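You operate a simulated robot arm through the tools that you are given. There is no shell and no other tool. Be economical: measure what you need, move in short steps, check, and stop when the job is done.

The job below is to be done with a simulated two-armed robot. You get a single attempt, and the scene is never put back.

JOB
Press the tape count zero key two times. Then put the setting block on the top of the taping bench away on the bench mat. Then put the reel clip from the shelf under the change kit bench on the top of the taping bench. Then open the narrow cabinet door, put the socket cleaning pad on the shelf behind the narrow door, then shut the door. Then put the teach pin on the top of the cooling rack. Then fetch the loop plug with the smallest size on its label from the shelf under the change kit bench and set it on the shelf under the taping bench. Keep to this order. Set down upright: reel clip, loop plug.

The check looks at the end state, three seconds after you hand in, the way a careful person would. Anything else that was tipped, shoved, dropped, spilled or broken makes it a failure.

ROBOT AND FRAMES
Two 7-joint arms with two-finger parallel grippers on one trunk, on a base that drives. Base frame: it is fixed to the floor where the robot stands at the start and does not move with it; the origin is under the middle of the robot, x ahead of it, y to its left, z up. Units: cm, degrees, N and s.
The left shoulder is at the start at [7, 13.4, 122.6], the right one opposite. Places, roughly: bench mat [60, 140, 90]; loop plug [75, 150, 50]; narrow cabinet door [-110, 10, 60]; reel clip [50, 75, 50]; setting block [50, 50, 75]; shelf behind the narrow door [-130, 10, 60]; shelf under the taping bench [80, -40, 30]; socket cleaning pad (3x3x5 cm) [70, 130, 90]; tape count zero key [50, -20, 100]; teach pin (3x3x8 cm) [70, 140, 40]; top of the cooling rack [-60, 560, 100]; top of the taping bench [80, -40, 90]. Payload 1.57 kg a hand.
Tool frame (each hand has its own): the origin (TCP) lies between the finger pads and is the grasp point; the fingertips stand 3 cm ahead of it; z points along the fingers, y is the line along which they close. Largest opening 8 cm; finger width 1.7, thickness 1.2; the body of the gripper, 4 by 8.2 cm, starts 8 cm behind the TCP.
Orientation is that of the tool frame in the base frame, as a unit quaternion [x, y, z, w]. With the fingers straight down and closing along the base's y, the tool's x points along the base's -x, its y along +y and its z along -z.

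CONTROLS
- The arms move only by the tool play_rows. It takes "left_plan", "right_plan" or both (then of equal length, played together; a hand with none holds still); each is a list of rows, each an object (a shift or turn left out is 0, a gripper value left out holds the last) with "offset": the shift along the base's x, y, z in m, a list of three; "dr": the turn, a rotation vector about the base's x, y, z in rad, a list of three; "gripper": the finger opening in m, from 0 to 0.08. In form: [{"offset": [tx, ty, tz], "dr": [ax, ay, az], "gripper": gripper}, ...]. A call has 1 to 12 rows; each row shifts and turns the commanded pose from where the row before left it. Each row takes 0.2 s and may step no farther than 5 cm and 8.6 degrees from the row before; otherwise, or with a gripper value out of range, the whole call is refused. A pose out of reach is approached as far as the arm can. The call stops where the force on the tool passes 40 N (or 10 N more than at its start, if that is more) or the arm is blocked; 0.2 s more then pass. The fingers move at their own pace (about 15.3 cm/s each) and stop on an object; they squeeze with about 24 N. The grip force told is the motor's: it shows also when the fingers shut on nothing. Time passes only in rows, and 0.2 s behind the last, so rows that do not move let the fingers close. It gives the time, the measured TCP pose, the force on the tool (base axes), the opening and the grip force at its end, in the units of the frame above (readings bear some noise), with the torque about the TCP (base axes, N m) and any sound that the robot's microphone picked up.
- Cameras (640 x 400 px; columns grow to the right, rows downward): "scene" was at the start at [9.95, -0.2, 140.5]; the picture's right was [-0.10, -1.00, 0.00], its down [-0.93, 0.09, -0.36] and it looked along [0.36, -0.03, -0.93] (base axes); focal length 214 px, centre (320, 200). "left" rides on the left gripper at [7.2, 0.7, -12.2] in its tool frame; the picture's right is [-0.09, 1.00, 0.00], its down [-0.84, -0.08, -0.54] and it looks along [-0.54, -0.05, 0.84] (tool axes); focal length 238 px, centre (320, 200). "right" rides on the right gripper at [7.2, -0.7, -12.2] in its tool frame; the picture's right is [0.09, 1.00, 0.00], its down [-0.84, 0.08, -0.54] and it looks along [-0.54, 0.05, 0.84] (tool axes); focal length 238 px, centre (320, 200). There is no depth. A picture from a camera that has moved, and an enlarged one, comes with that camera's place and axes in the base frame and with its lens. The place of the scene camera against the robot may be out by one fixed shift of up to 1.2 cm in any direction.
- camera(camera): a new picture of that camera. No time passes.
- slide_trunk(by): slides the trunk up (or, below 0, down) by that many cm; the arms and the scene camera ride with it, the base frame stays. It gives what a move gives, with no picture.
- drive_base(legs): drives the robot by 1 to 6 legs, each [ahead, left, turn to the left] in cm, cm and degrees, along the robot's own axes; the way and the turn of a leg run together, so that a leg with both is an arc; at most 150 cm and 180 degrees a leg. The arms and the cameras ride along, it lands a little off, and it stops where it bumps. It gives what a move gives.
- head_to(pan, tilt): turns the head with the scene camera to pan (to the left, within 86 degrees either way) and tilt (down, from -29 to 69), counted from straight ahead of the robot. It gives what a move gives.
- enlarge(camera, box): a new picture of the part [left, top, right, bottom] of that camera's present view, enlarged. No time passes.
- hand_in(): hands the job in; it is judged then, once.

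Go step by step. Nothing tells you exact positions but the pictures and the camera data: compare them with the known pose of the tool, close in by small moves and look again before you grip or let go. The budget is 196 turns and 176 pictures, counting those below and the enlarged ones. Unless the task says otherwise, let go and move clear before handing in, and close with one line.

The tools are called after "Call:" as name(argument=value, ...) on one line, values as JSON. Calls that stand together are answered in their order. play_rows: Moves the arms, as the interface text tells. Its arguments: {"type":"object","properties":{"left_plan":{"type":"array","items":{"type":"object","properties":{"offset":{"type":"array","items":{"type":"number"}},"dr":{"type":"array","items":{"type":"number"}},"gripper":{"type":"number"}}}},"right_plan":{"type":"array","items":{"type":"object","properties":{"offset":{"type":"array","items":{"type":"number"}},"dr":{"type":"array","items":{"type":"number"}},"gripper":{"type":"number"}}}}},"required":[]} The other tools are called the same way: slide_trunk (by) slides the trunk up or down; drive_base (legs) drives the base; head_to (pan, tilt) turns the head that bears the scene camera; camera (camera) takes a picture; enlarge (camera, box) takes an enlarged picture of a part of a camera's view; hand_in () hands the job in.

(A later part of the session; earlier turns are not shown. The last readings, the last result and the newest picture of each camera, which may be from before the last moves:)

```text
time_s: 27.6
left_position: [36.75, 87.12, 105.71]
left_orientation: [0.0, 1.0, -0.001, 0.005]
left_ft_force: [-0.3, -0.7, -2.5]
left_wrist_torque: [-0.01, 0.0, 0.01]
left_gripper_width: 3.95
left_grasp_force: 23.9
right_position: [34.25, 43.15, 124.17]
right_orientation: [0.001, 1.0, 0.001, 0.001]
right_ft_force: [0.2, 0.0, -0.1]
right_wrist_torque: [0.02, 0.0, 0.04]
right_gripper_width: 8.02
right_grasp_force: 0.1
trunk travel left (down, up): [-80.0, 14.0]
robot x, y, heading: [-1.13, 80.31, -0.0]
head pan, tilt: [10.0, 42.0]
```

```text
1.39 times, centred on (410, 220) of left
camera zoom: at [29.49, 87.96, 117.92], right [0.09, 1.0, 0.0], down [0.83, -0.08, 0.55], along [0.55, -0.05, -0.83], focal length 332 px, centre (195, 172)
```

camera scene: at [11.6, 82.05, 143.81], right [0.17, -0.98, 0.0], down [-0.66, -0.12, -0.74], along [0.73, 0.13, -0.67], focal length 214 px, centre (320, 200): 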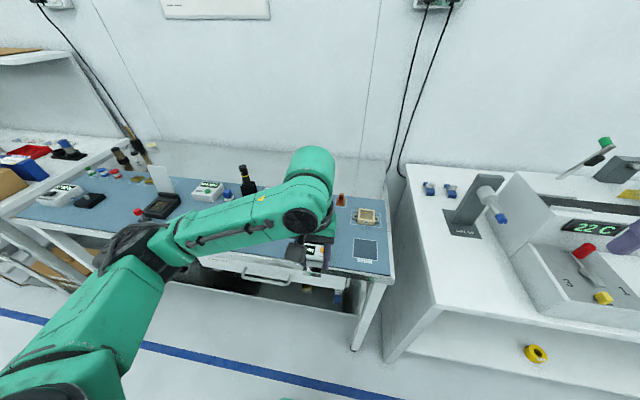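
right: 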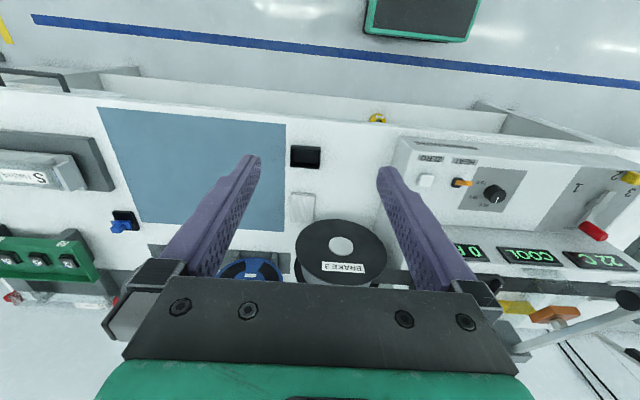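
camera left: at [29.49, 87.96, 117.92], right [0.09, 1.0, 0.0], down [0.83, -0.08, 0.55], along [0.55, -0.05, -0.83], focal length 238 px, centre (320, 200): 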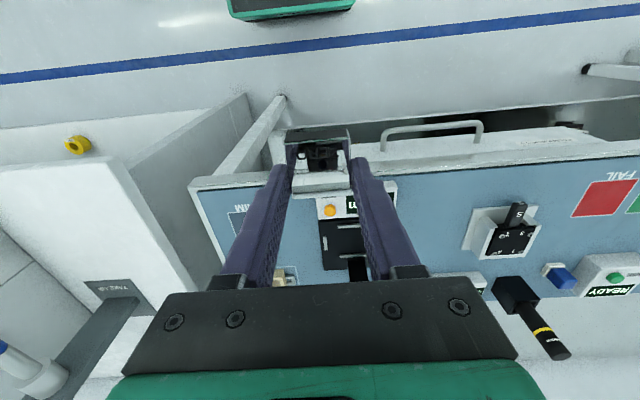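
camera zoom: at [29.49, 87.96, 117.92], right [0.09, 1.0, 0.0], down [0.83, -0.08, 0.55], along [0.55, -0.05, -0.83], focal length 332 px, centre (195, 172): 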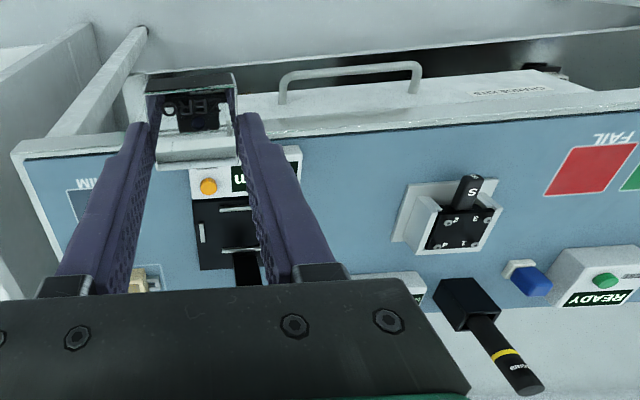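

The mat has free space between the mm gauge and the connector stand, around [55, 103]. I'll carry the block over there.

Call:
play_rows(left_plan=[{"offset": [0, 0.04, 0.0], "dr": [0, 0.01, 0]}, {"offset": [0, 0.04, 0]}, {"offset": [0, 0.04, 0]}, {"offset": [0.03, 0.035, 0]}, {"offset": [0.045, 0, 0]}, {"offset": [0.045, 0, 0]}, {"offset": [0.045, 0, 0]}, {"offset": [0.015, 0, -0.04]}, {"offset": [0, 0, -0.04]}, {}])

Call:
camera(camera="left")

Call:
camera(camera="scene")

```text
time_s: 29.8
left_position: [54.8, 102.75, 97.62]
left_orientation: [0.001, 1.0, 0.0, 0.001]
left_ft_force: [-0.3, 0.8, -1.8]
left_wrist_torque: [0.04, 0.0, 0.01]
left_gripper_width: 3.95
left_grasp_force: 24.0
right_position: [34.27, 43.02, 124.25]
right_orientation: [0.001, 1.0, -0.001, 0.001]
right_ft_force: [-0.1, -0.5, -0.4]
right_wrist_torque: [0.02, 0.03, 0.01]
right_gripper_width: 8.01
right_grasp_force: 0.2
trunk travel left (down, up): [-80.0, 14.0]
robot x, y, heading: [-0.87, 80.19, -0.2]
head pan, tilt: [10.0, 42.0]
```

```text
140 pictures are left
camera left: at [47.69, 103.47, 109.89], right [0.09, 1.0, 0.0], down [0.84, -0.08, 0.54], along [0.54, -0.05, -0.84], focal length 238 px, centre (320, 200)
```

left: 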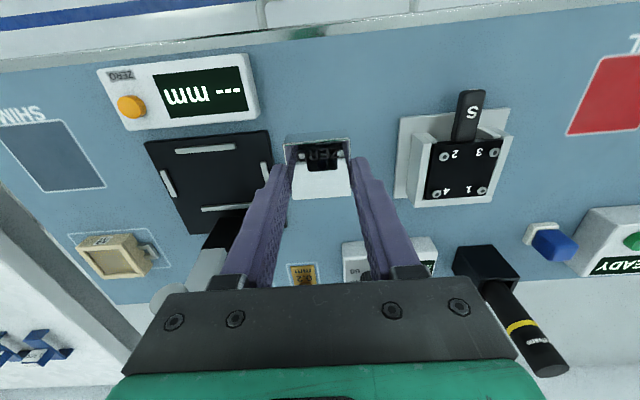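

```text
139 pictures are left
camera scene: at [11.59, 82.0, 143.82], right [0.17, -0.99, 0.0], down [-0.66, -0.12, -0.74], along [0.73, 0.13, -0.67], focal length 214 px, centre (320, 200)
```

scene: 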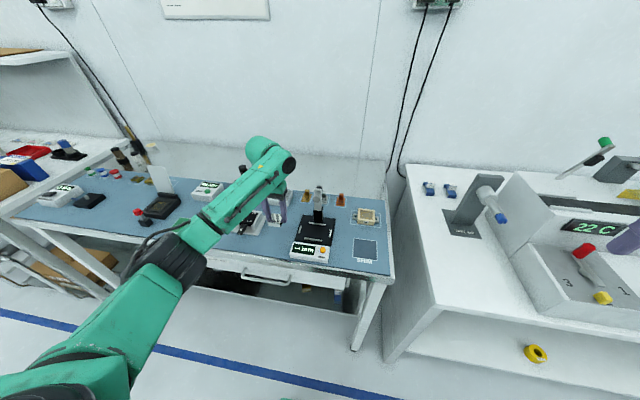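

The landing spot is clear; I'll shift 1.5 cm left and lower to contact.

Call:
play_rows(left_plan=[{"offset": [0, 0.015, 0]}, {"offset": [0, 0, -0.035]}, {"offset": [0, 0, -0.025]}, {"offset": [0, 0, -0.01]}, {"offset": [0, 0, -0.005]}, {"offset": [0, 0, -0.004]}, {"offset": [0, 0, -0.003]}])

Call:
camera(camera="left")

```text
time_s: 31.4
left_position: [54.62, 104.18, 89.41]
left_orientation: [0.0, 1.0, -0.001, 0.0]
left_ft_force: [-0.2, -0.1, -2.2]
left_wrist_torque: [-0.02, -0.03, -0.02]
left_gripper_width: 3.97
left_grasp_force: 24.4
right_position: [34.39, 43.01, 124.17]
right_orientation: [0.001, 1.0, 0.0, 0.0]
right_ft_force: [0.2, 0.4, 0.0]
right_wrist_torque: [0.0, 0.02, 0.0]
right_gripper_width: 8.0
right_grasp_force: 0.1
trunk travel left (down, up): [-80.0, 14.0]
robot x, y, heading: [-1.11, 80.31, -0.2]
head pan, tilt: [10.0, 42.0]
```

```text
138 pictures are left
camera left: at [47.63, 104.91, 101.75], right [0.09, 1.0, 0.0], down [0.84, -0.08, 0.54], along [0.54, -0.05, -0.84], focal length 238 px, centre (320, 200)
```

left: 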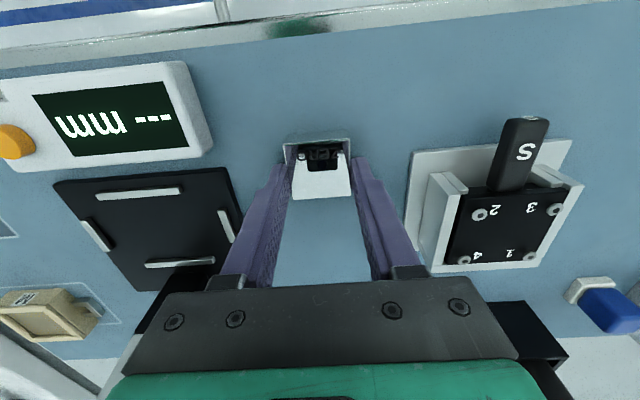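

No contact yet; continuing down in 3 mm steps.

Call:
play_rows(left_plan=[{"offset": [0, 0, -0.003]}, {"offset": [0, 0, -0.003]}, {"offset": [0, 0, -0.003]}, {"offset": [0, 0, -0.003]}, {"offset": [0, 0, -0.003]}, {"offset": [0, 0, -0.003]}, {"offset": [0, 0, -0.003]}, {"offset": [0, 0, -0.003]}])

Call:
camera(camera="left")

```text
time_s: 32.4
left_position: [54.9, 104.27, 89.29]
left_orientation: [0.0, 1.0, 0.0, 0.01]
left_ft_force: [-7.9, 0.2, 17.4]
left_wrist_torque: [-0.47, 0.4, -0.17]
left_gripper_width: 3.94
left_grasp_force: 24.1
right_position: [33.84, 43.08, 124.33]
right_orientation: [0.001, 1.0, -0.001, 0.003]
right_ft_force: [0.5, 1.0, -0.1]
right_wrist_torque: [-0.01, 0.01, 0.0]
right_gripper_width: 7.99
right_grasp_force: 0.1
trunk travel left (down, up): [-80.0, 14.0]
robot x, y, heading: [-0.92, 80.18, -0.5]
head pan, tilt: [10.0, 42.0]
stopped in row 4 (left hand): the force on the tool passed its limit (the readings are from after the stop); the commanded pose is now the measured one
```

```text
137 pictures are left
camera left: at [47.45, 104.89, 101.44], right [0.09, 1.0, 0.0], down [0.82, -0.08, 0.56], along [0.56, -0.05, -0.83], focal length 238 px, centre (320, 200)
```

left: 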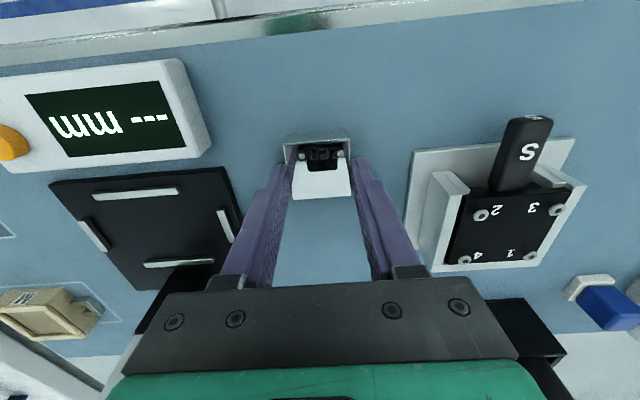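

On the mat. Releasing gently (tiny lift to relax the force) and going up.

Call:
play_rows(left_plan=[{"offset": [0, 0, 0.003]}, {"gripper": 0.05}, {"gripper": 0.06}, {}, {"offset": [0, 0, 0.03]}, {"offset": [0, 0, 0.04], "dr": [0, 0.02, 0]}, {"offset": [0, 0, 0.045]}])

Call:
camera(camera="left")

```text
time_s: 34.0
left_position: [54.97, 104.31, 100.6]
left_orientation: [0.001, 1.0, 0.0, -0.003]
left_ft_force: [0.8, 0.1, 0.0]
left_wrist_torque: [-0.02, -0.02, -0.01]
left_gripper_width: 6.0
left_grasp_force: 0.1
right_position: [34.32, 43.28, 124.38]
right_orientation: [0.001, 1.0, 0.0, 0.001]
right_ft_force: [0.2, 0.3, -0.4]
right_wrist_torque: [-0.01, 0.0, 0.0]
right_gripper_width: 8.0
right_grasp_force: 0.1
trunk travel left (down, up): [-80.0, 14.0]
robot x, y, heading: [-1.04, 80.03, -0.3]
head pan, tilt: [10.0, 42.0]
```

```text
136 pictures are left
camera left: at [47.95, 105.02, 112.88], right [0.09, 1.0, 0.0], down [0.84, -0.08, 0.54], along [0.53, -0.05, -0.84], focal length 238 px, centre (320, 200)
```

left: 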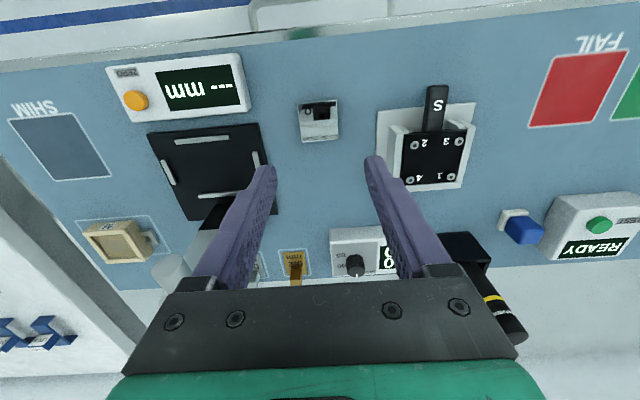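

The setting block sits on the mat. Next is the reel clip: I'll retract, back off, lower the trunk and look at the lower shelf.

Call:
play_rows(left_plan=[{"offset": [-0.04, 0, 0.02]}, {"offset": [-0.045, 0, 0.02]}, {"offset": [-0.045, -0.01, 0.0], "gripper": 0.08}, {"offset": [-0.045, -0.01, 0]}, {"offset": [-0.03, -0.01, 0]}])

Call:
drive_base(legs=[[-30, 10, 0]])

Call:
slide_trunk(by=-40)

Call:
head_to(pan=0, tilt=30)

Call:
camera(camera="scene")

```text
time_s: 35.2
left_position: [34.28, 101.24, 104.78]
left_orientation: [0.001, 1.0, 0.001, -0.002]
left_ft_force: [0.3, -0.1, 0.3]
left_wrist_torque: [-0.01, 0.01, -0.01]
left_gripper_width: 7.99
left_grasp_force: 0.1
right_position: [34.22, 43.2, 124.24]
right_orientation: [0.001, 1.0, 0.0, 0.002]
right_ft_force: [0.4, -1.0, 0.1]
right_wrist_torque: [0.0, 0.0, 0.0]
right_gripper_width: 8.0
right_grasp_force: 0.0
trunk travel left (down, up): [-80.0, 14.0]
robot x, y, heading: [-1.06, 80.29, -0.3]
head pan, tilt: [10.0, 42.0]
```

```text
time_s: 37.3
left_position: [4.96, 111.31, 104.81]
left_orientation: [0.003, 1.0, 0.0, -0.003]
left_ft_force: [-0.9, 0.7, 0.1]
left_wrist_torque: [0.01, 0.01, 0.0]
left_gripper_width: 7.99
left_grasp_force: 0.0
right_position: [4.42, 52.94, 124.23]
right_orientation: [0.004, 1.0, 0.0, 0.0]
right_ft_force: [-0.5, -0.6, -0.2]
right_wrist_torque: [0.01, -0.02, 0.0]
right_gripper_width: 8.02
right_grasp_force: 0.1
trunk travel left (down, up): [-80.0, 14.0]
robot x, y, heading: [-30.9, 90.5, -0.5]
head pan, tilt: [10.0, 42.0]
```

```text
time_s: 41.1
left_position: [4.7, 111.37, 64.63]
left_orientation: [0.003, 1.0, 0.0, -0.002]
left_ft_force: [0.2, -0.1, 0.2]
left_wrist_torque: [-0.04, 0.0, 0.02]
left_gripper_width: 8.01
left_grasp_force: 0.1
right_position: [4.27, 53.14, 84.31]
right_orientation: [0.004, 1.0, 0.0, 0.001]
right_ft_force: [-0.2, -0.7, 0.6]
right_wrist_torque: [0.0, 0.01, 0.03]
right_gripper_width: 7.98
right_grasp_force: 0.1
trunk travel left (down, up): [-40.0, 54.0]
robot x, y, heading: [-30.99, 90.18, -0.6]
head pan, tilt: [10.0, 42.0]
```

```text
time_s: 41.9
left_position: [4.84, 111.47, 64.66]
left_orientation: [0.003, 1.0, 0.0, -0.003]
left_ft_force: [0.4, -0.2, -0.1]
left_wrist_torque: [0.02, 0.0, 0.03]
left_gripper_width: 8.0
left_grasp_force: 0.0
right_position: [4.19, 53.2, 84.28]
right_orientation: [0.003, 1.0, 0.0, 0.001]
right_ft_force: [-0.1, -0.9, -0.3]
right_wrist_torque: [-0.02, 0.0, -0.01]
right_gripper_width: 7.99
right_grasp_force: 0.0
trunk travel left (down, up): [-40.0, 54.0]
robot x, y, heading: [-30.88, 90.58, -0.3]
head pan, tilt: [0.0, 30.0]
```

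```text
135 pictures are left
camera scene: at [-17.44, 90.74, 105.64], right [-0.01, -1.0, 0.0], down [-0.5, 0.0, -0.87], along [0.87, -0.01, -0.5], focal length 214 px, centre (320, 200)
```

scene: 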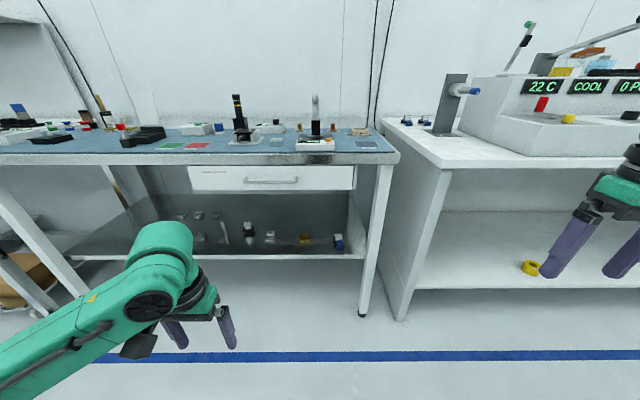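

Call:
enlarge(camera="scene", box=[140, 180, 380, 280])

Call:
head_to(pan=0, tilt=10)

Call:
slide_trunk(by=-22)

Call:
camera(camera="scene")

```text
2.67 times, centred on (260, 230) of scene
camera zoom: at [-17.44, 90.74, 105.64], right [-0.01, -1.0, 0.0], down [-0.5, 0.0, -0.87], along [0.87, -0.01, -0.5], focal length 572 px, centre (480, 120)
```

zoom: 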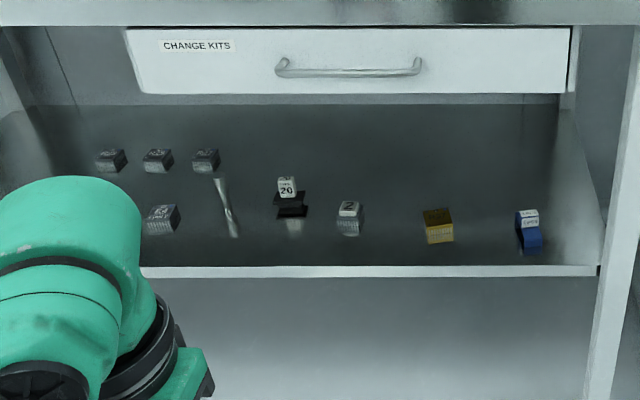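

```text
time_s: 42.7
left_position: [4.77, 111.44, 64.71]
left_orientation: [0.002, 1.0, 0.0, -0.003]
left_ft_force: [-1.2, 0.0, -0.3]
left_wrist_torque: [0.0, -0.02, -0.01]
left_gripper_width: 7.99
left_grasp_force: 0.1
right_position: [4.17, 53.16, 84.29]
right_orientation: [0.003, 1.0, 0.001, 0.001]
right_ft_force: [-0.4, -0.2, -0.8]
right_wrist_torque: [-0.01, 0.01, -0.07]
right_gripper_width: 8.02
right_grasp_force: 0.1
trunk travel left (down, up): [-40.0, 54.0]
robot x, y, heading: [-31.23, 90.65, -0.6]
head pan, tilt: [0.0, 10.0]
```

```text
time_s: 45.0
left_position: [4.76, 111.52, 42.81]
left_orientation: [0.003, 1.0, -0.001, -0.003]
left_ft_force: [-0.3, 0.7, 0.2]
left_wrist_torque: [0.01, -0.02, 0.04]
left_gripper_width: 7.98
left_grasp_force: 0.1
right_position: [4.24, 53.18, 62.17]
right_orientation: [0.004, 1.0, 0.0, 0.001]
right_ft_force: [-0.9, 0.2, -0.5]
right_wrist_torque: [0.02, 0.01, 0.0]
right_gripper_width: 8.02
right_grasp_force: 0.1
trunk travel left (down, up): [-18.0, 76.0]
robot x, y, heading: [-30.73, 90.61, -0.2]
head pan, tilt: [0.0, 10.0]
```

```text
133 pictures are left
camera scene: at [-17.2, 90.73, 86.89], right [-0.01, -1.0, 0.0], down [-0.17, 0.0, -0.98], along [0.98, -0.01, -0.17], focal length 214 px, centre (320, 200)
```

scene: 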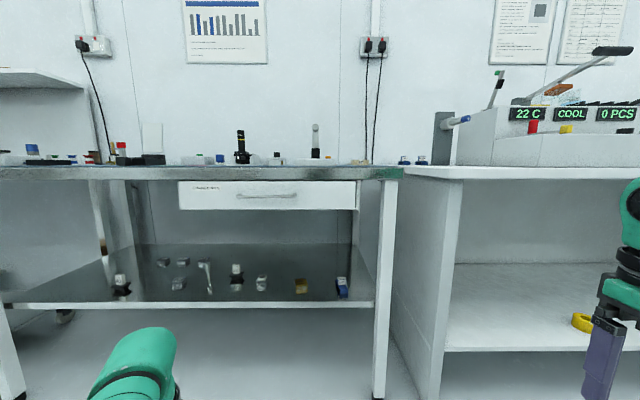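

Call:
enlarge(camera="scene", box=[100, 230, 240, 310])

Call:
enlarge(camera="scene", box=[220, 230, 360, 310])

```text
4.57 times, centred on (170, 270) of scene
camera zoom: at [-17.2, 90.73, 86.89], right [-0.01, -1.0, 0.0], down [-0.17, 0.0, -0.98], along [0.98, -0.01, -0.17], focal length 980 px, centre (1006, -120)
```

zoom: 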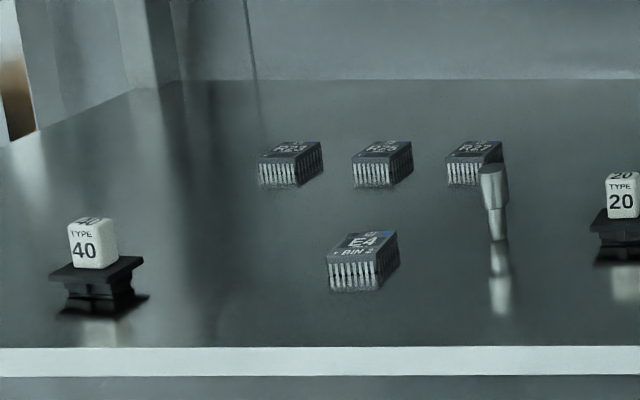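

```text
4.57 times, centred on (290, 270) of scene
camera zoom: at [-17.2, 90.73, 86.89], right [-0.01, -1.0, 0.0], down [-0.17, 0.0, -0.98], along [0.98, -0.01, -0.17], focal length 980 px, centre (457, -120)
```

zoom: 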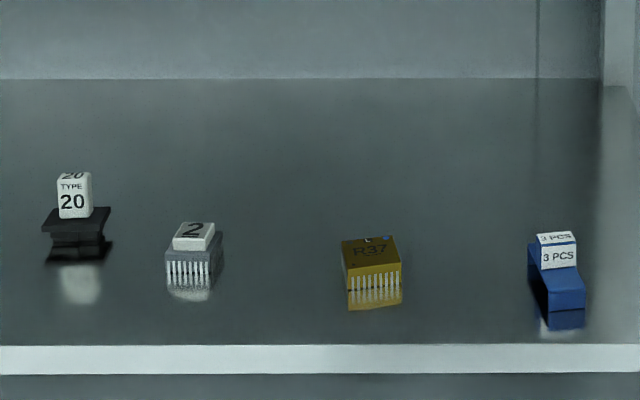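

The blue "3 PCS" clip on the right end of the shelf is the reel clip (~[52, 82, 44]). I'll pitch the left hand forward 45° and approach.

Call:
play_rows(left_plan=[{"dr": [0, -0.14, 0], "offset": [0, 0, 0.03]}, {"dr": [0, -0.14, 0], "offset": [0, 0, 0.03]}, {"dr": [0, -0.14, 0], "offset": [0, 0, 0.03]}, {"dr": [0, -0.14, 0]}, {"dr": [0, -0.14, 0]}, {"dr": [0, -0.085, 0]}, {}])

Call:
drive_base(legs=[[0, -20, 0], [20, 0, 0]])

Call:
camera(camera="left")

Call:
camera(camera="scene")

```text
time_s: 46.6
left_position: [11.59, 109.78, 51.08]
left_orientation: [0.002, 0.971, 0.001, 0.24]
left_ft_force: [-0.8, -0.3, 0.6]
left_wrist_torque: [-0.02, 0.03, -0.01]
left_gripper_width: 8.0
left_grasp_force: 0.0
left hand out of reach, approached as far as the arm can: row 1, 2, 3, 4, 5, 6
right_position: [4.2, 53.26, 62.27]
right_orientation: [0.003, 1.0, 0.0, 0.001]
right_ft_force: [0.9, 0.1, 0.1]
right_wrist_torque: [0.0, -0.02, 0.0]
right_gripper_width: 7.99
right_grasp_force: 0.0
trunk travel left (down, up): [-18.0, 76.0]
robot x, y, heading: [-30.83, 90.8, -0.4]
head pan, tilt: [0.0, 10.0]
```

```text
time_s: 49.4
left_position: [31.54, 89.54, 51.14]
left_orientation: [0.003, 0.971, 0.0, 0.241]
left_ft_force: [-0.3, 0.2, 0.7]
left_wrist_torque: [-0.05, 0.0, 0.01]
left_gripper_width: 7.97
left_grasp_force: 0.0
right_position: [23.95, 32.91, 62.31]
right_orientation: [0.004, 1.0, 0.0, 0.001]
right_ft_force: [-0.4, 0.0, 0.0]
right_wrist_torque: [-0.01, -0.03, 0.01]
right_gripper_width: 7.98
right_grasp_force: 0.0
trunk travel left (down, up): [-18.0, 76.0]
robot x, y, heading: [-10.76, 70.53, -0.5]
head pan, tilt: [0.0, 10.0]
```

```text
130 pictures are left
camera left: at [19.57, 90.25, 58.57], right [0.09, 1.0, 0.05], down [0.49, -0.08, 0.87], along [0.87, -0.05, -0.49], focal length 238 px, centre (320, 200)
```

left: 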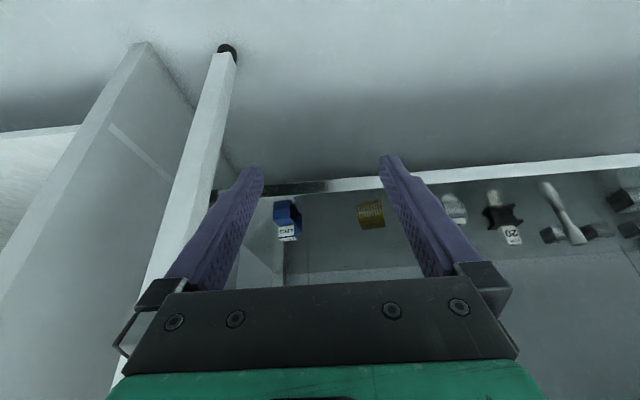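

```text
129 pictures are left
camera scene: at [2.7, 70.47, 86.88], right [-0.01, -1.0, 0.0], down [-0.17, 0.0, -0.98], along [0.98, -0.01, -0.17], focal length 214 px, centre (320, 200)
```

scene: 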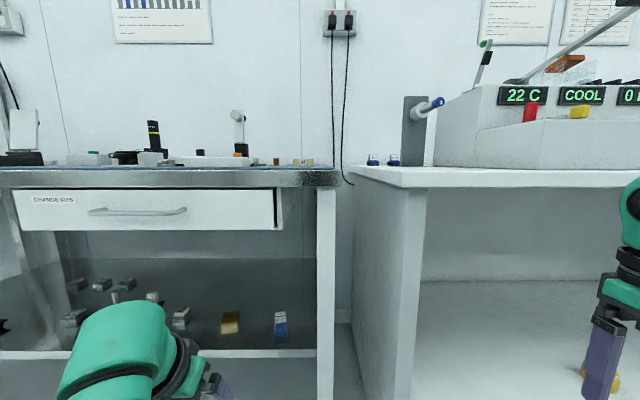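

Call:
enlarge(camera="scene", box=[200, 290, 340, 370])

Call:
enlarge(camera="left", box=[260, 180, 340, 260])

```text
4.57 times, centred on (270, 330) of scene
camera zoom: at [2.7, 70.47, 86.88], right [-0.01, -1.0, 0.0], down [-0.17, 0.0, -0.98], along [0.98, -0.01, -0.17], focal length 980 px, centre (549, -394)
```

zoom: 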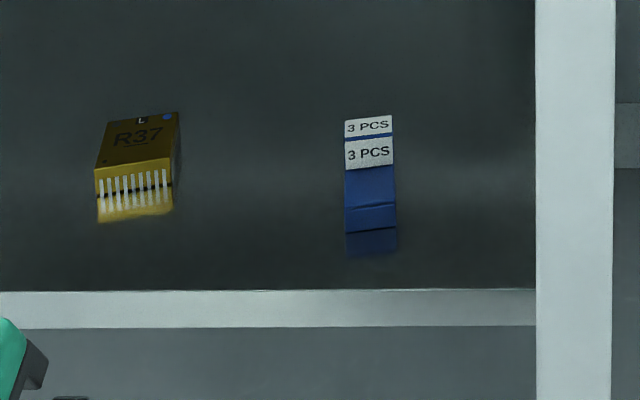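

```text
5.00 times, centred on (300, 220) of left
camera zoom: at [19.57, 90.25, 58.57], right [0.09, 1.0, 0.05], down [0.49, -0.08, 0.87], along [0.87, -0.05, -0.49], focal length 1192 px, centre (420, 100)
```

zoom: 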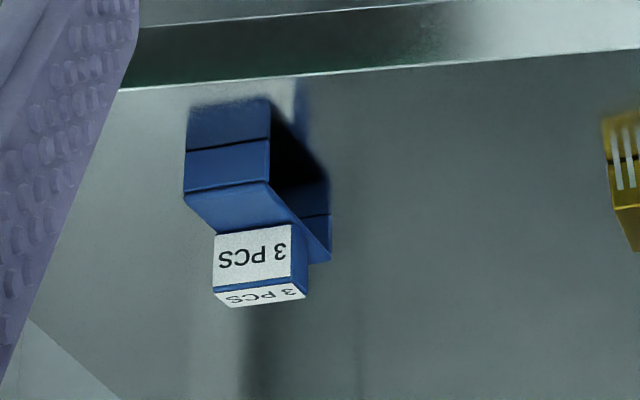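

Clip body is ~3.2 cm wide along y, about x 56–62, on a shelf at z≈38.5. I'll drive closer and pitch the hand further as it extends.

Call:
drive_base(legs=[[8, 0, 0]])

Call:
play_rows(left_plan=[{"offset": [0, -0.04, 0.02]}, {"offset": [0, -0.042, 0.02]}, {"offset": [0.03, 0, 0], "dr": [0, -0.1, 0]}, {"offset": [0.03, 0, 0], "dr": [0, -0.1, 0]}, {"offset": [0, 0, 0], "dr": [0, -0.1, 0]}, {}])

Call:
camera(camera="left")

Call:
camera(camera="scene")

```text
time_s: 50.5
left_position: [39.48, 89.43, 50.9]
left_orientation: [0.004, 0.971, 0.0, 0.24]
left_ft_force: [-0.1, -0.6, -0.5]
left_wrist_torque: [0.01, 0.04, -0.01]
left_gripper_width: 7.99
left_grasp_force: 0.1
right_position: [32.0, 32.76, 62.34]
right_orientation: [0.005, 1.0, 0.0, 0.001]
right_ft_force: [0.5, 0.2, -0.1]
right_wrist_torque: [-0.01, -0.01, 0.02]
right_gripper_width: 7.98
right_grasp_force: 0.0
trunk travel left (down, up): [-18.0, 76.0]
robot x, y, heading: [-3.08, 70.39, -0.5]
head pan, tilt: [0.0, 10.0]
```

```text
time_s: 51.9
left_position: [45.54, 81.05, 55.12]
left_orientation: [0.004, 0.924, 0.001, 0.383]
left_ft_force: [-0.2, 0.0, 0.4]
left_wrist_torque: [0.01, 0.01, -0.02]
left_gripper_width: 7.99
left_grasp_force: 0.0
right_position: [31.89, 32.83, 62.23]
right_orientation: [0.005, 1.0, -0.001, 0.001]
right_ft_force: [0.5, 0.7, 0.8]
right_wrist_torque: [0.01, 0.01, 0.0]
right_gripper_width: 7.98
right_grasp_force: 0.1
trunk travel left (down, up): [-18.0, 76.0]
robot x, y, heading: [-3.2, 69.91, -0.7]
head pan, tilt: [0.0, 10.0]
```

```text
126 pictures are left
camera left: at [31.92, 81.84, 58.67], right [0.07, 0.99, 0.07], down [0.21, -0.08, 0.97], along [0.98, -0.06, -0.21], focal length 238 px, centre (320, 200)
```

left: 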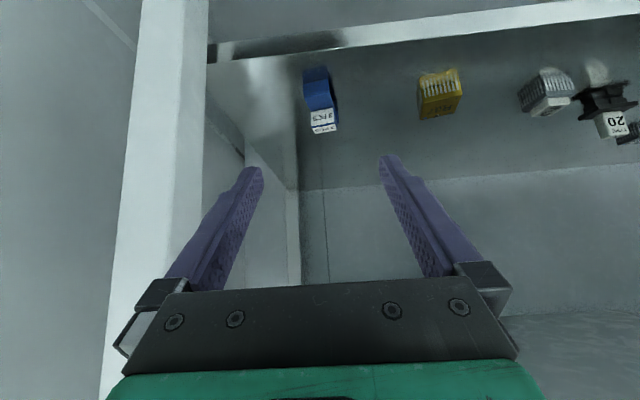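

```text
125 pictures are left
camera scene: at [10.64, 70.37, 86.88], right [-0.01, -1.0, 0.0], down [-0.17, 0.0, -0.98], along [0.98, -0.01, -0.17], focal length 214 px, centre (320, 200)
```

scene: 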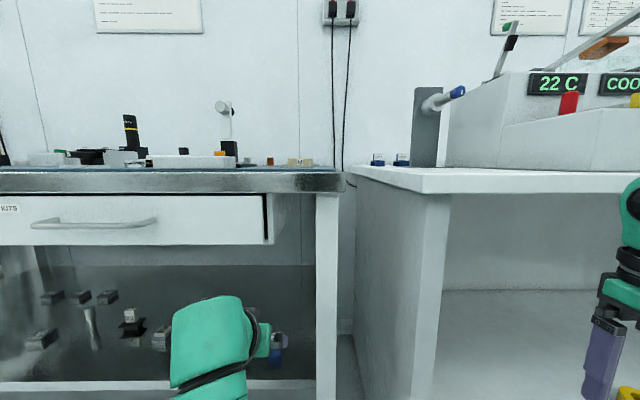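

Pitched to 45° and aligned. I'll advance along the tool axis partway and check.

Call:
play_rows(left_plan=[{"offset": [0.025, 0, -0.025], "gripper": 0.06}, {"offset": [0.025, 0, -0.025]}, {"offset": [0.025, 0, -0.025]}, {"offset": [0.015, 0, -0.015]}, {}])

Call:
camera(camera="left")

```text
time_s: 53.1
left_position: [54.4, 81.04, 45.9]
left_orientation: [0.004, 0.924, 0.002, 0.383]
left_ft_force: [0.1, -0.8, 0.2]
left_wrist_torque: [0.01, 0.0, -0.02]
left_gripper_width: 6.01
left_grasp_force: 0.0
right_position: [31.91, 32.7, 62.3]
right_orientation: [0.005, 1.0, -0.001, 0.001]
right_ft_force: [-0.4, -0.4, -0.2]
right_wrist_torque: [0.01, -0.02, 0.01]
right_gripper_width: 7.98
right_grasp_force: 0.0
trunk travel left (down, up): [-18.0, 76.0]
robot x, y, heading: [-2.83, 70.49, -0.8]
head pan, tilt: [0.0, 10.0]
```

```text
124 pictures are left
camera left: at [40.84, 81.78, 49.52], right [0.07, 0.99, 0.07], down [0.21, -0.08, 0.97], along [0.98, -0.06, -0.21], focal length 238 px, centre (320, 200)
```

left: 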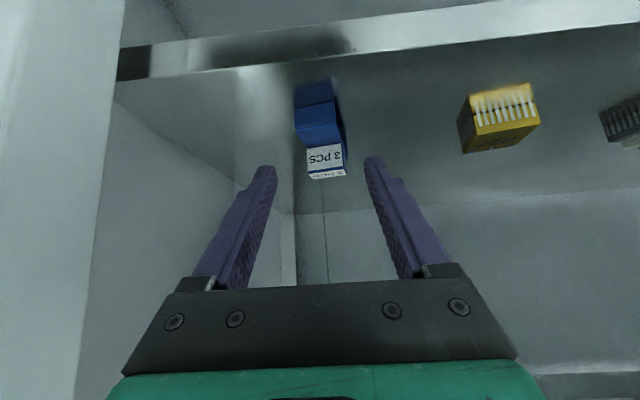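

Aligned laterally; final approach then close.

Call:
play_rows(left_plan=[{"offset": [0.015, 0, -0.015]}, {"offset": [0.009, 0, -0.014]}, {"offset": [0.004, 0, -0.007]}, {}])

Call:
camera(camera="left")

Call:
enlarge(camera="scene", box=[180, 300, 340, 400])

```text
time_s: 54.1
left_position: [57.31, 80.98, 42.45]
left_orientation: [0.005, 0.924, 0.001, 0.383]
left_ft_force: [0.1, -0.4, 0.0]
left_wrist_torque: [-0.03, -0.04, -0.03]
left_gripper_width: 6.0
left_grasp_force: 0.2
right_position: [32.03, 32.71, 62.28]
right_orientation: [0.006, 1.0, 0.0, 0.001]
right_ft_force: [-0.4, 0.5, 0.1]
right_wrist_torque: [-0.02, 0.01, 0.02]
right_gripper_width: 7.99
right_grasp_force: 0.1
trunk travel left (down, up): [-18.0, 76.0]
robot x, y, heading: [-3.05, 70.4, -0.6]
head pan, tilt: [0.0, 10.0]
```

```text
123 pictures are left
camera left: at [43.75, 81.84, 46.03], right [0.07, 0.99, 0.07], down [0.21, -0.08, 0.97], along [0.98, -0.06, -0.21], focal length 238 px, centre (320, 200)
```

left: 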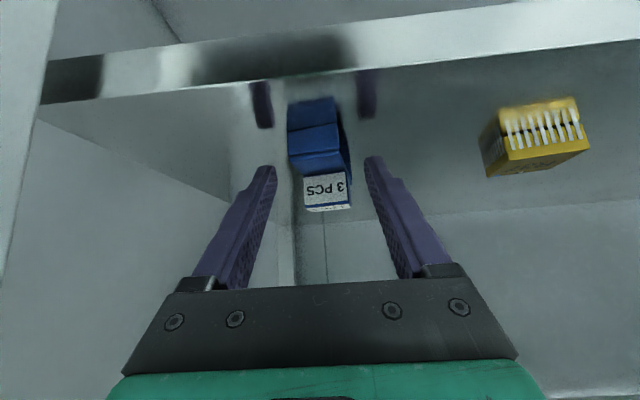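

```text
4.00 times, centred on (260, 350) of scene
camera zoom: at [10.65, 70.37, 86.88], right [-0.01, -1.0, 0.0], down [-0.17, 0.0, -0.98], along [0.98, -0.01, -0.17], focal length 858 px, centre (560, -400)
```

zoom: 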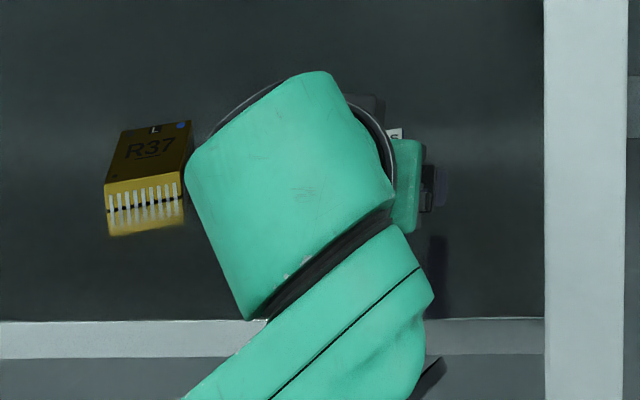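

Reflections show tips ~1.3 cm above the shelf. Lower slightly and close.

Call:
play_rows(left_plan=[{"offset": [-0.004, 0, -0.007]}, {"gripper": 0.045}, {"gripper": 0.03}, {"gripper": 0.02}, {}])

Call:
camera(camera="left")

```text
time_s: 55.3
left_position: [56.97, 80.93, 41.71]
left_orientation: [0.004, 0.924, 0.002, 0.383]
left_ft_force: [-0.4, 0.3, -0.6]
left_wrist_torque: [0.03, 0.01, 0.0]
left_gripper_width: 3.05
left_grasp_force: 23.4
right_position: [31.98, 32.77, 62.16]
right_orientation: [0.005, 1.0, 0.0, 0.0]
right_ft_force: [-1.1, -0.4, 0.2]
right_wrist_torque: [0.02, -0.03, 0.01]
right_gripper_width: 8.01
right_grasp_force: 0.1
trunk travel left (down, up): [-18.0, 76.0]
robot x, y, heading: [-3.04, 70.08, -0.4]
head pan, tilt: [0.0, 10.0]
```

```text
121 pictures are left
camera left: at [43.3, 81.8, 45.32], right [0.07, 0.99, 0.07], down [0.21, -0.08, 0.97], along [0.98, -0.06, -0.21], focal length 238 px, centre (320, 200)
```

left: 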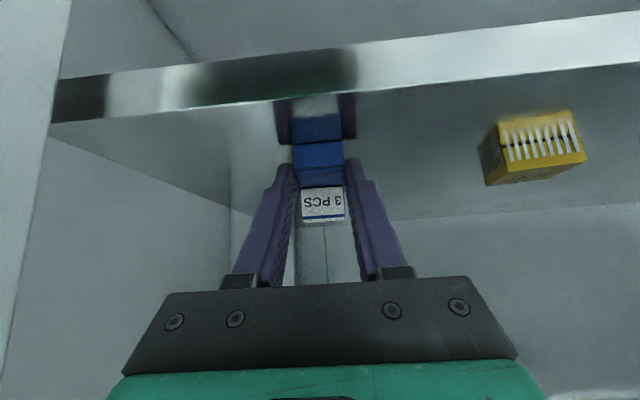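

Gripped (3.05 cm). Lift a little and withdraw.

Call:
play_rows(left_plan=[{"offset": [0, 0, 0.015]}, {"offset": [-0.01, 0, 0.025]}, {"offset": [-0.025, 0, 0.025]}, {"offset": [-0.035, 0, 0.03]}, {"offset": [-0.045, 0, 0]}, {"offset": [-0.045, 0, 0]}, {"offset": [-0.03, 0, 0]}])

Call:
camera(camera="left")

```text
time_s: 56.9
left_position: [41.25, 79.99, 50.84]
left_orientation: [0.004, 0.924, 0.001, 0.383]
left_ft_force: [0.4, 0.8, 0.3]
left_wrist_torque: [0.01, 0.02, 0.01]
left_gripper_width: 3.09
left_grasp_force: 23.6
left hand out of reach, approached as far as the arm can: row 6, 7
right_position: [31.99, 32.76, 62.28]
right_orientation: [0.005, 1.0, 0.0, 0.0]
right_ft_force: [-0.7, 0.7, 0.0]
right_wrist_torque: [0.01, -0.02, -0.02]
right_gripper_width: 7.99
right_grasp_force: 0.0
trunk travel left (down, up): [-18.0, 76.0]
robot x, y, heading: [-2.88, 70.34, -0.8]
head pan, tilt: [0.0, 10.0]
```

```text
120 pictures are left
camera left: at [27.52, 80.79, 54.47], right [0.07, 0.99, 0.07], down [0.21, -0.08, 0.97], along [0.98, -0.05, -0.21], focal length 238 px, centre (320, 200)
```

left: 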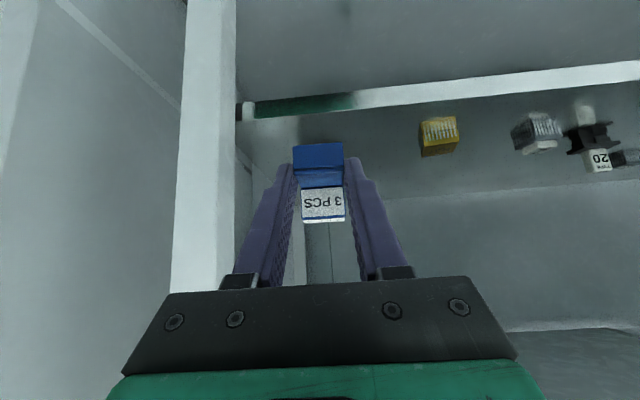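

Clip held level. Back off, raise the trunk, and move to the taping bench's free left corner.

Call:
drive_base(legs=[[-22, 0, 0.6]])

Call:
slide_trunk(by=55)

Call:
drive_base(legs=[[0, -38, 0], [20, 0, 0]])

Call:
head_to(pan=15, tilt=45)

Call:
camera(camera="scene")

Call:
camera(camera="left")

```text
time_s: 58.6
left_position: [18.88, 80.49, 50.94]
left_orientation: [0.001, 0.924, 0.003, 0.383]
left_ft_force: [-1.0, -0.2, 0.2]
left_wrist_torque: [0.01, 0.03, 0.0]
left_gripper_width: 3.12
left_grasp_force: 23.8
right_position: [10.09, 33.17, 62.31]
right_orientation: [0.001, 1.0, -0.001, 0.002]
right_ft_force: [0.4, -0.9, 1.0]
right_wrist_torque: [-0.01, 0.01, -0.01]
right_gripper_width: 8.02
right_grasp_force: 0.1
trunk travel left (down, up): [-18.0, 76.0]
robot x, y, heading: [-25.18, 70.56, -0.1]
head pan, tilt: [0.0, 10.0]
```

```text
refused: 55 is not a number from -40 to 40
```

```text
time_s: 62.2
left_position: [39.24, 42.03, 50.75]
left_orientation: [-0.001, 0.924, 0.003, 0.382]
left_ft_force: [0.0, 0.5, -0.8]
left_wrist_torque: [0.03, 0.01, 0.05]
left_gripper_width: 3.07
left_grasp_force: 24.0
right_position: [30.57, -5.2, 62.2]
right_orientation: [-0.001, 1.0, 0.0, 0.0]
right_ft_force: [-0.7, 0.3, 1.2]
right_wrist_torque: [-0.02, 0.01, -0.01]
right_gripper_width: 8.02
right_grasp_force: 0.1
trunk travel left (down, up): [-18.0, 76.0]
robot x, y, heading: [-4.81, 31.41, 0.0]
head pan, tilt: [0.0, 10.0]
```

```text
time_s: 63.2
left_position: [39.29, 42.13, 50.89]
left_orientation: [-0.001, 0.924, 0.003, 0.382]
left_ft_force: [-0.1, -0.7, 0.7]
left_wrist_torque: [-0.01, -0.03, 0.0]
left_gripper_width: 3.12
left_grasp_force: 24.0
right_position: [30.57, -5.29, 62.36]
right_orientation: [-0.001, 1.0, 0.001, 0.001]
right_ft_force: [-0.4, 0.0, 0.1]
right_wrist_torque: [0.01, 0.04, 0.0]
right_gripper_width: 8.0
right_grasp_force: 0.1
trunk travel left (down, up): [-18.0, 76.0]
robot x, y, heading: [-5.07, 32.05, -0.0]
head pan, tilt: [15.0, 45.0]
```

```text
119 pictures are left
camera scene: at [7.35, 34.18, 81.39], right [0.26, -0.97, 0.0], down [-0.68, -0.18, -0.71], along [0.68, 0.18, -0.71], focal length 214 px, centre (320, 200)
```

scene: 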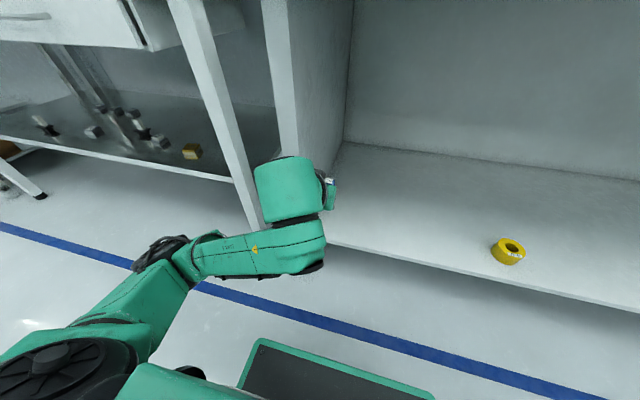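

```text
118 pictures are left
camera left: at [25.6, 42.67, 54.47], right [0.06, 1.0, 0.07], down [0.21, -0.08, 0.97], along [0.98, -0.04, -0.21], focal length 238 px, centre (320, 200)
```

left: 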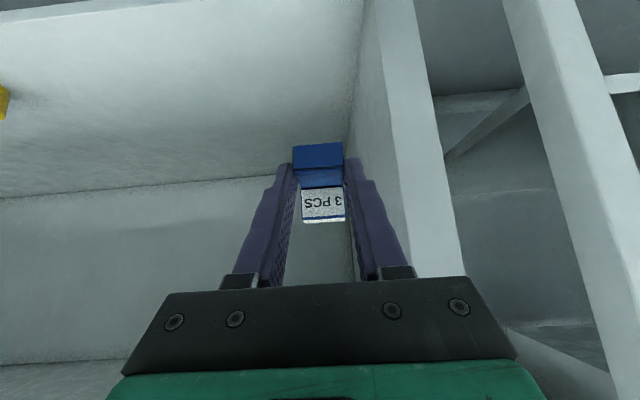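

The trunk raise was refused (40 max). Nothing touched; back off, raise in two slides, then go forward.

Call:
drive_base(legs=[[-15, 0, 0]])

Call:
slide_trunk(by=40)

Call:
slide_trunk(by=16)

Call:
camera(camera="scene")

```text
time_s: 64.6
left_position: [24.06, 42.07, 50.76]
left_orientation: [-0.004, 0.924, 0.004, 0.383]
left_ft_force: [-1.1, -1.1, 0.2]
left_wrist_torque: [-0.03, 0.01, -0.01]
left_gripper_width: 3.1
left_grasp_force: 23.9
right_position: [15.54, -5.33, 62.36]
right_orientation: [-0.002, 1.0, 0.0, 0.001]
right_ft_force: [0.0, 0.3, -0.3]
right_wrist_torque: [0.04, -0.02, 0.02]
right_gripper_width: 7.99
right_grasp_force: 0.1
trunk travel left (down, up): [-18.0, 76.0]
robot x, y, heading: [-19.66, 31.93, 0.3]
head pan, tilt: [15.0, 45.0]
```

```text
time_s: 68.5
left_position: [24.09, 42.05, 90.89]
left_orientation: [-0.002, 0.924, 0.003, 0.382]
left_ft_force: [0.3, -0.7, -0.3]
left_wrist_torque: [0.0, 0.04, 0.0]
left_gripper_width: 3.09
left_grasp_force: 23.8
right_position: [15.53, -5.21, 102.29]
right_orientation: [-0.002, 1.0, 0.0, 0.001]
right_ft_force: [0.6, 0.7, 0.1]
right_wrist_torque: [0.01, 0.0, 0.01]
right_gripper_width: 8.02
right_grasp_force: 0.0
trunk travel left (down, up): [-58.0, 36.0]
robot x, y, heading: [-20.23, 31.54, 0.4]
head pan, tilt: [15.0, 45.0]
```

```text
time_s: 70.3
left_position: [24.14, 42.0, 106.87]
left_orientation: [-0.002, 0.924, 0.003, 0.382]
left_ft_force: [0.3, -0.1, -0.2]
left_wrist_torque: [0.01, 0.01, 0.02]
left_gripper_width: 3.07
left_grasp_force: 23.4
right_position: [15.36, -5.32, 118.33]
right_orientation: [-0.002, 1.0, -0.001, 0.001]
right_ft_force: [-0.6, 0.6, -0.5]
right_wrist_torque: [0.05, 0.0, 0.02]
right_gripper_width: 7.98
right_grasp_force: 0.0
trunk travel left (down, up): [-74.0, 20.0]
robot x, y, heading: [-20.11, 32.07, 0.1]
head pan, tilt: [15.0, 45.0]
```

```text
117 pictures are left
camera scene: at [-7.77, 34.17, 137.38], right [0.26, -0.97, 0.0], down [-0.68, -0.18, -0.71], along [0.68, 0.18, -0.71], focal length 214 px, centre (320, 200)
```

scene: 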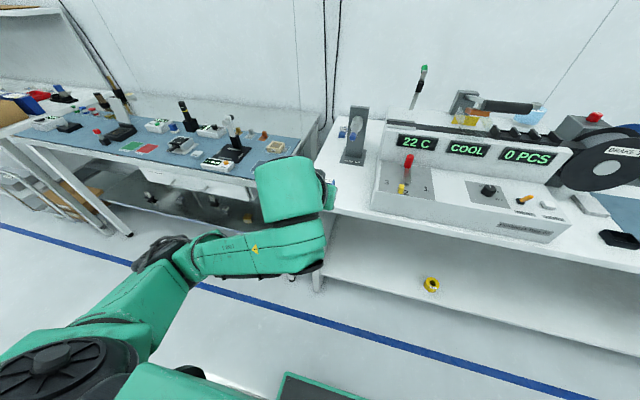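

Free corner confirmed (x 43–66, y 33–54). Drive forward and extend over [54, 43].

Call:
drive_base(legs=[[19, 0, 0]])

Call:
play_rows(left_plan=[{"offset": [0.03, 0.003, -0.02]}, {"offset": [0.03, 0.003, -0.025]}, {"offset": [0.03, 0.003, -0.025]}, {"offset": [0.01, 0, -0.03]}, {"offset": [0.0, 0, -0.03]}, {}])

Call:
camera(camera="left")

Call:
camera(camera="scene")

```text
time_s: 71.8
left_position: [42.74, 42.18, 106.95]
left_orientation: [-0.003, 0.924, 0.004, 0.382]
left_ft_force: [-0.2, 0.3, -0.2]
left_wrist_torque: [0.02, -0.02, -0.01]
left_gripper_width: 3.09
left_grasp_force: 24.0
right_position: [34.21, -5.19, 118.41]
right_orientation: [-0.003, 1.0, 0.001, 0.002]
right_ft_force: [0.2, -0.5, 1.1]
right_wrist_torque: [-0.01, 0.0, 0.02]
right_gripper_width: 8.0
right_grasp_force: 0.0
trunk travel left (down, up): [-74.0, 20.0]
robot x, y, heading: [-1.24, 32.13, 0.3]
head pan, tilt: [15.0, 45.0]
```

```text
time_s: 73.2
left_position: [52.69, 43.0, 93.92]
left_orientation: [-0.002, 0.924, 0.003, 0.381]
left_ft_force: [0.6, 0.4, -0.4]
left_wrist_torque: [0.01, 0.02, -0.01]
left_gripper_width: 3.08
left_grasp_force: 24.1
right_position: [34.4, -5.01, 118.27]
right_orientation: [-0.002, 1.0, 0.0, 0.001]
right_ft_force: [-0.1, 0.3, -0.1]
right_wrist_torque: [-0.01, -0.03, 0.0]
right_gripper_width: 8.0
right_grasp_force: 0.0
trunk travel left (down, up): [-74.0, 20.0]
robot x, y, heading: [-1.31, 31.86, 0.4]
head pan, tilt: [15.0, 45.0]
```

```text
116 pictures are left
camera left: at [39.16, 43.73, 97.53], right [0.06, 1.0, 0.07], down [0.21, -0.08, 0.97], along [0.98, -0.04, -0.21], focal length 238 px, centre (320, 200)
```

left: 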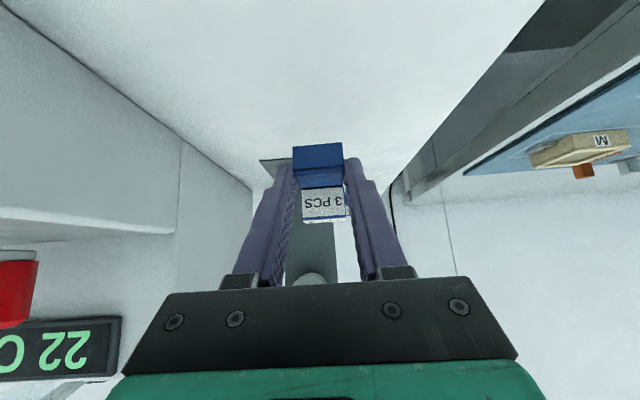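

```text
115 pictures are left
camera scene: at [11.05, 34.26, 137.38], right [0.26, -0.96, 0.0], down [-0.68, -0.19, -0.71], along [0.68, 0.19, -0.71], focal length 214 px, centre (320, 200)
```

scene: 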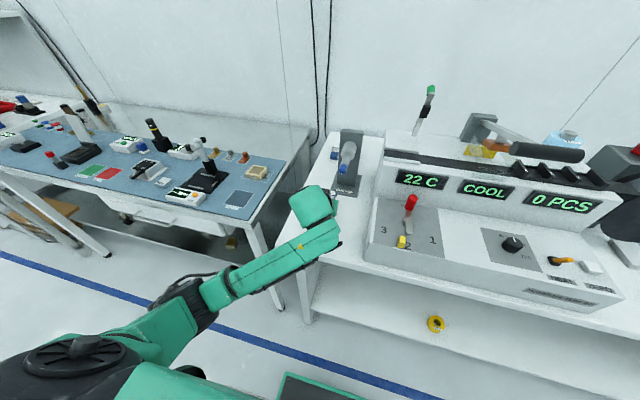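

Lowering to contact with small final steps.

Call:
play_rows(left_plan=[{"offset": [0, 0, -0.025]}, {"offset": [0, 0, -0.013]}, {"offset": [0, 0, -0.003]}, {"offset": [0, 0, -0.003]}, {"offset": [0, 0, -0.003]}, {"offset": [0, 0, -0.003]}, {"offset": [0, 0, -0.003]}, {"offset": [0, 0, -0.003]}])

Call:
camera(camera="left")

```text
time_s: 75.0
left_position: [52.73, 43.12, 88.75]
left_orientation: [-0.003, 0.922, 0.003, 0.387]
left_ft_force: [4.0, 1.8, 26.7]
left_wrist_torque: [-0.15, -0.27, 0.0]
left_gripper_width: 3.09
left_grasp_force: 24.5
right_position: [33.95, -5.2, 118.45]
right_orientation: [-0.003, 1.0, 0.0, 0.003]
right_ft_force: [-0.4, -1.0, -0.3]
right_wrist_torque: [0.02, 0.0, 0.01]
right_gripper_width: 7.98
right_grasp_force: 0.0
trunk travel left (down, up): [-74.0, 20.0]
robot x, y, heading: [-1.36, 31.81, 0.2]
head pan, tilt: [15.0, 45.0]
```

```text
114 pictures are left
camera left: at [39.11, 43.7, 92.18], right [0.06, 1.0, 0.07], down [0.2, -0.08, 0.98], along [0.98, -0.04, -0.2], focal length 238 px, centre (320, 200)
```

left: 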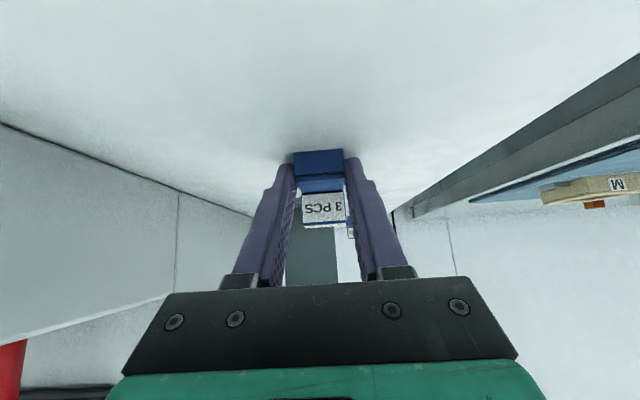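

Contact made. Relax slightly, open, and withdraw backwards along the tool axis.

Call:
play_rows(left_plan=[{"offset": [0, 0, 0.003]}, {"offset": [0, 0, 0.001]}, {"gripper": 0.04}, {"gripper": 0.055}, {}, {"offset": [-0.025, 0, 0.025]}, {"offset": [-0.03, 0, 0.03]}, {"offset": [-0.03, 0, 0.03]}])

Call:
camera(camera="left")

Call:
enlarge(camera="scene", box=[270, 120, 430, 270])

```text
time_s: 76.8
left_position: [44.24, 43.22, 97.18]
left_orientation: [-0.002, 0.924, 0.004, 0.382]
left_ft_force: [0.4, 0.6, -0.4]
left_wrist_torque: [-0.02, 0.02, 0.02]
left_gripper_width: 5.5
left_grasp_force: 0.0
right_position: [34.32, -5.21, 118.26]
right_orientation: [-0.002, 1.0, 0.0, 0.0]
right_ft_force: [0.7, -0.4, 0.1]
right_wrist_torque: [0.0, 0.02, 0.0]
right_gripper_width: 8.03
right_grasp_force: 0.0
trunk travel left (down, up): [-74.0, 20.0]
robot x, y, heading: [-1.38, 31.63, 0.2]
head pan, tilt: [15.0, 45.0]
```

```text
113 pictures are left
camera left: at [30.68, 43.73, 100.81], right [0.06, 1.0, 0.07], down [0.21, -0.08, 0.97], along [0.98, -0.04, -0.21], focal length 238 px, centre (320, 200)
```

left: 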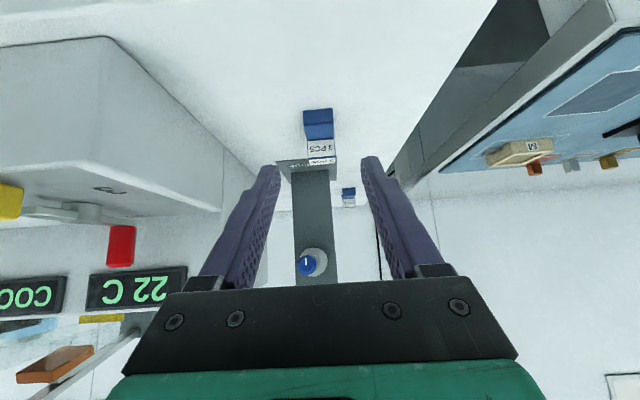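

```text
2.67 times, centred on (350, 195) of scene
camera zoom: at [10.96, 34.19, 137.39], right [0.26, -0.96, 0.0], down [-0.68, -0.19, -0.71], along [0.68, 0.19, -0.71], focal length 572 px, centre (240, 213)
```

zoom: 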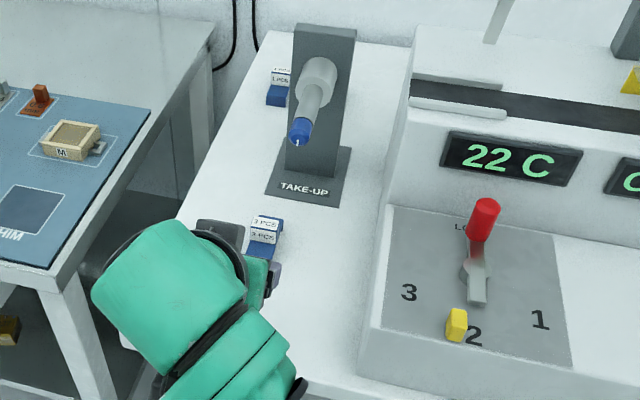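

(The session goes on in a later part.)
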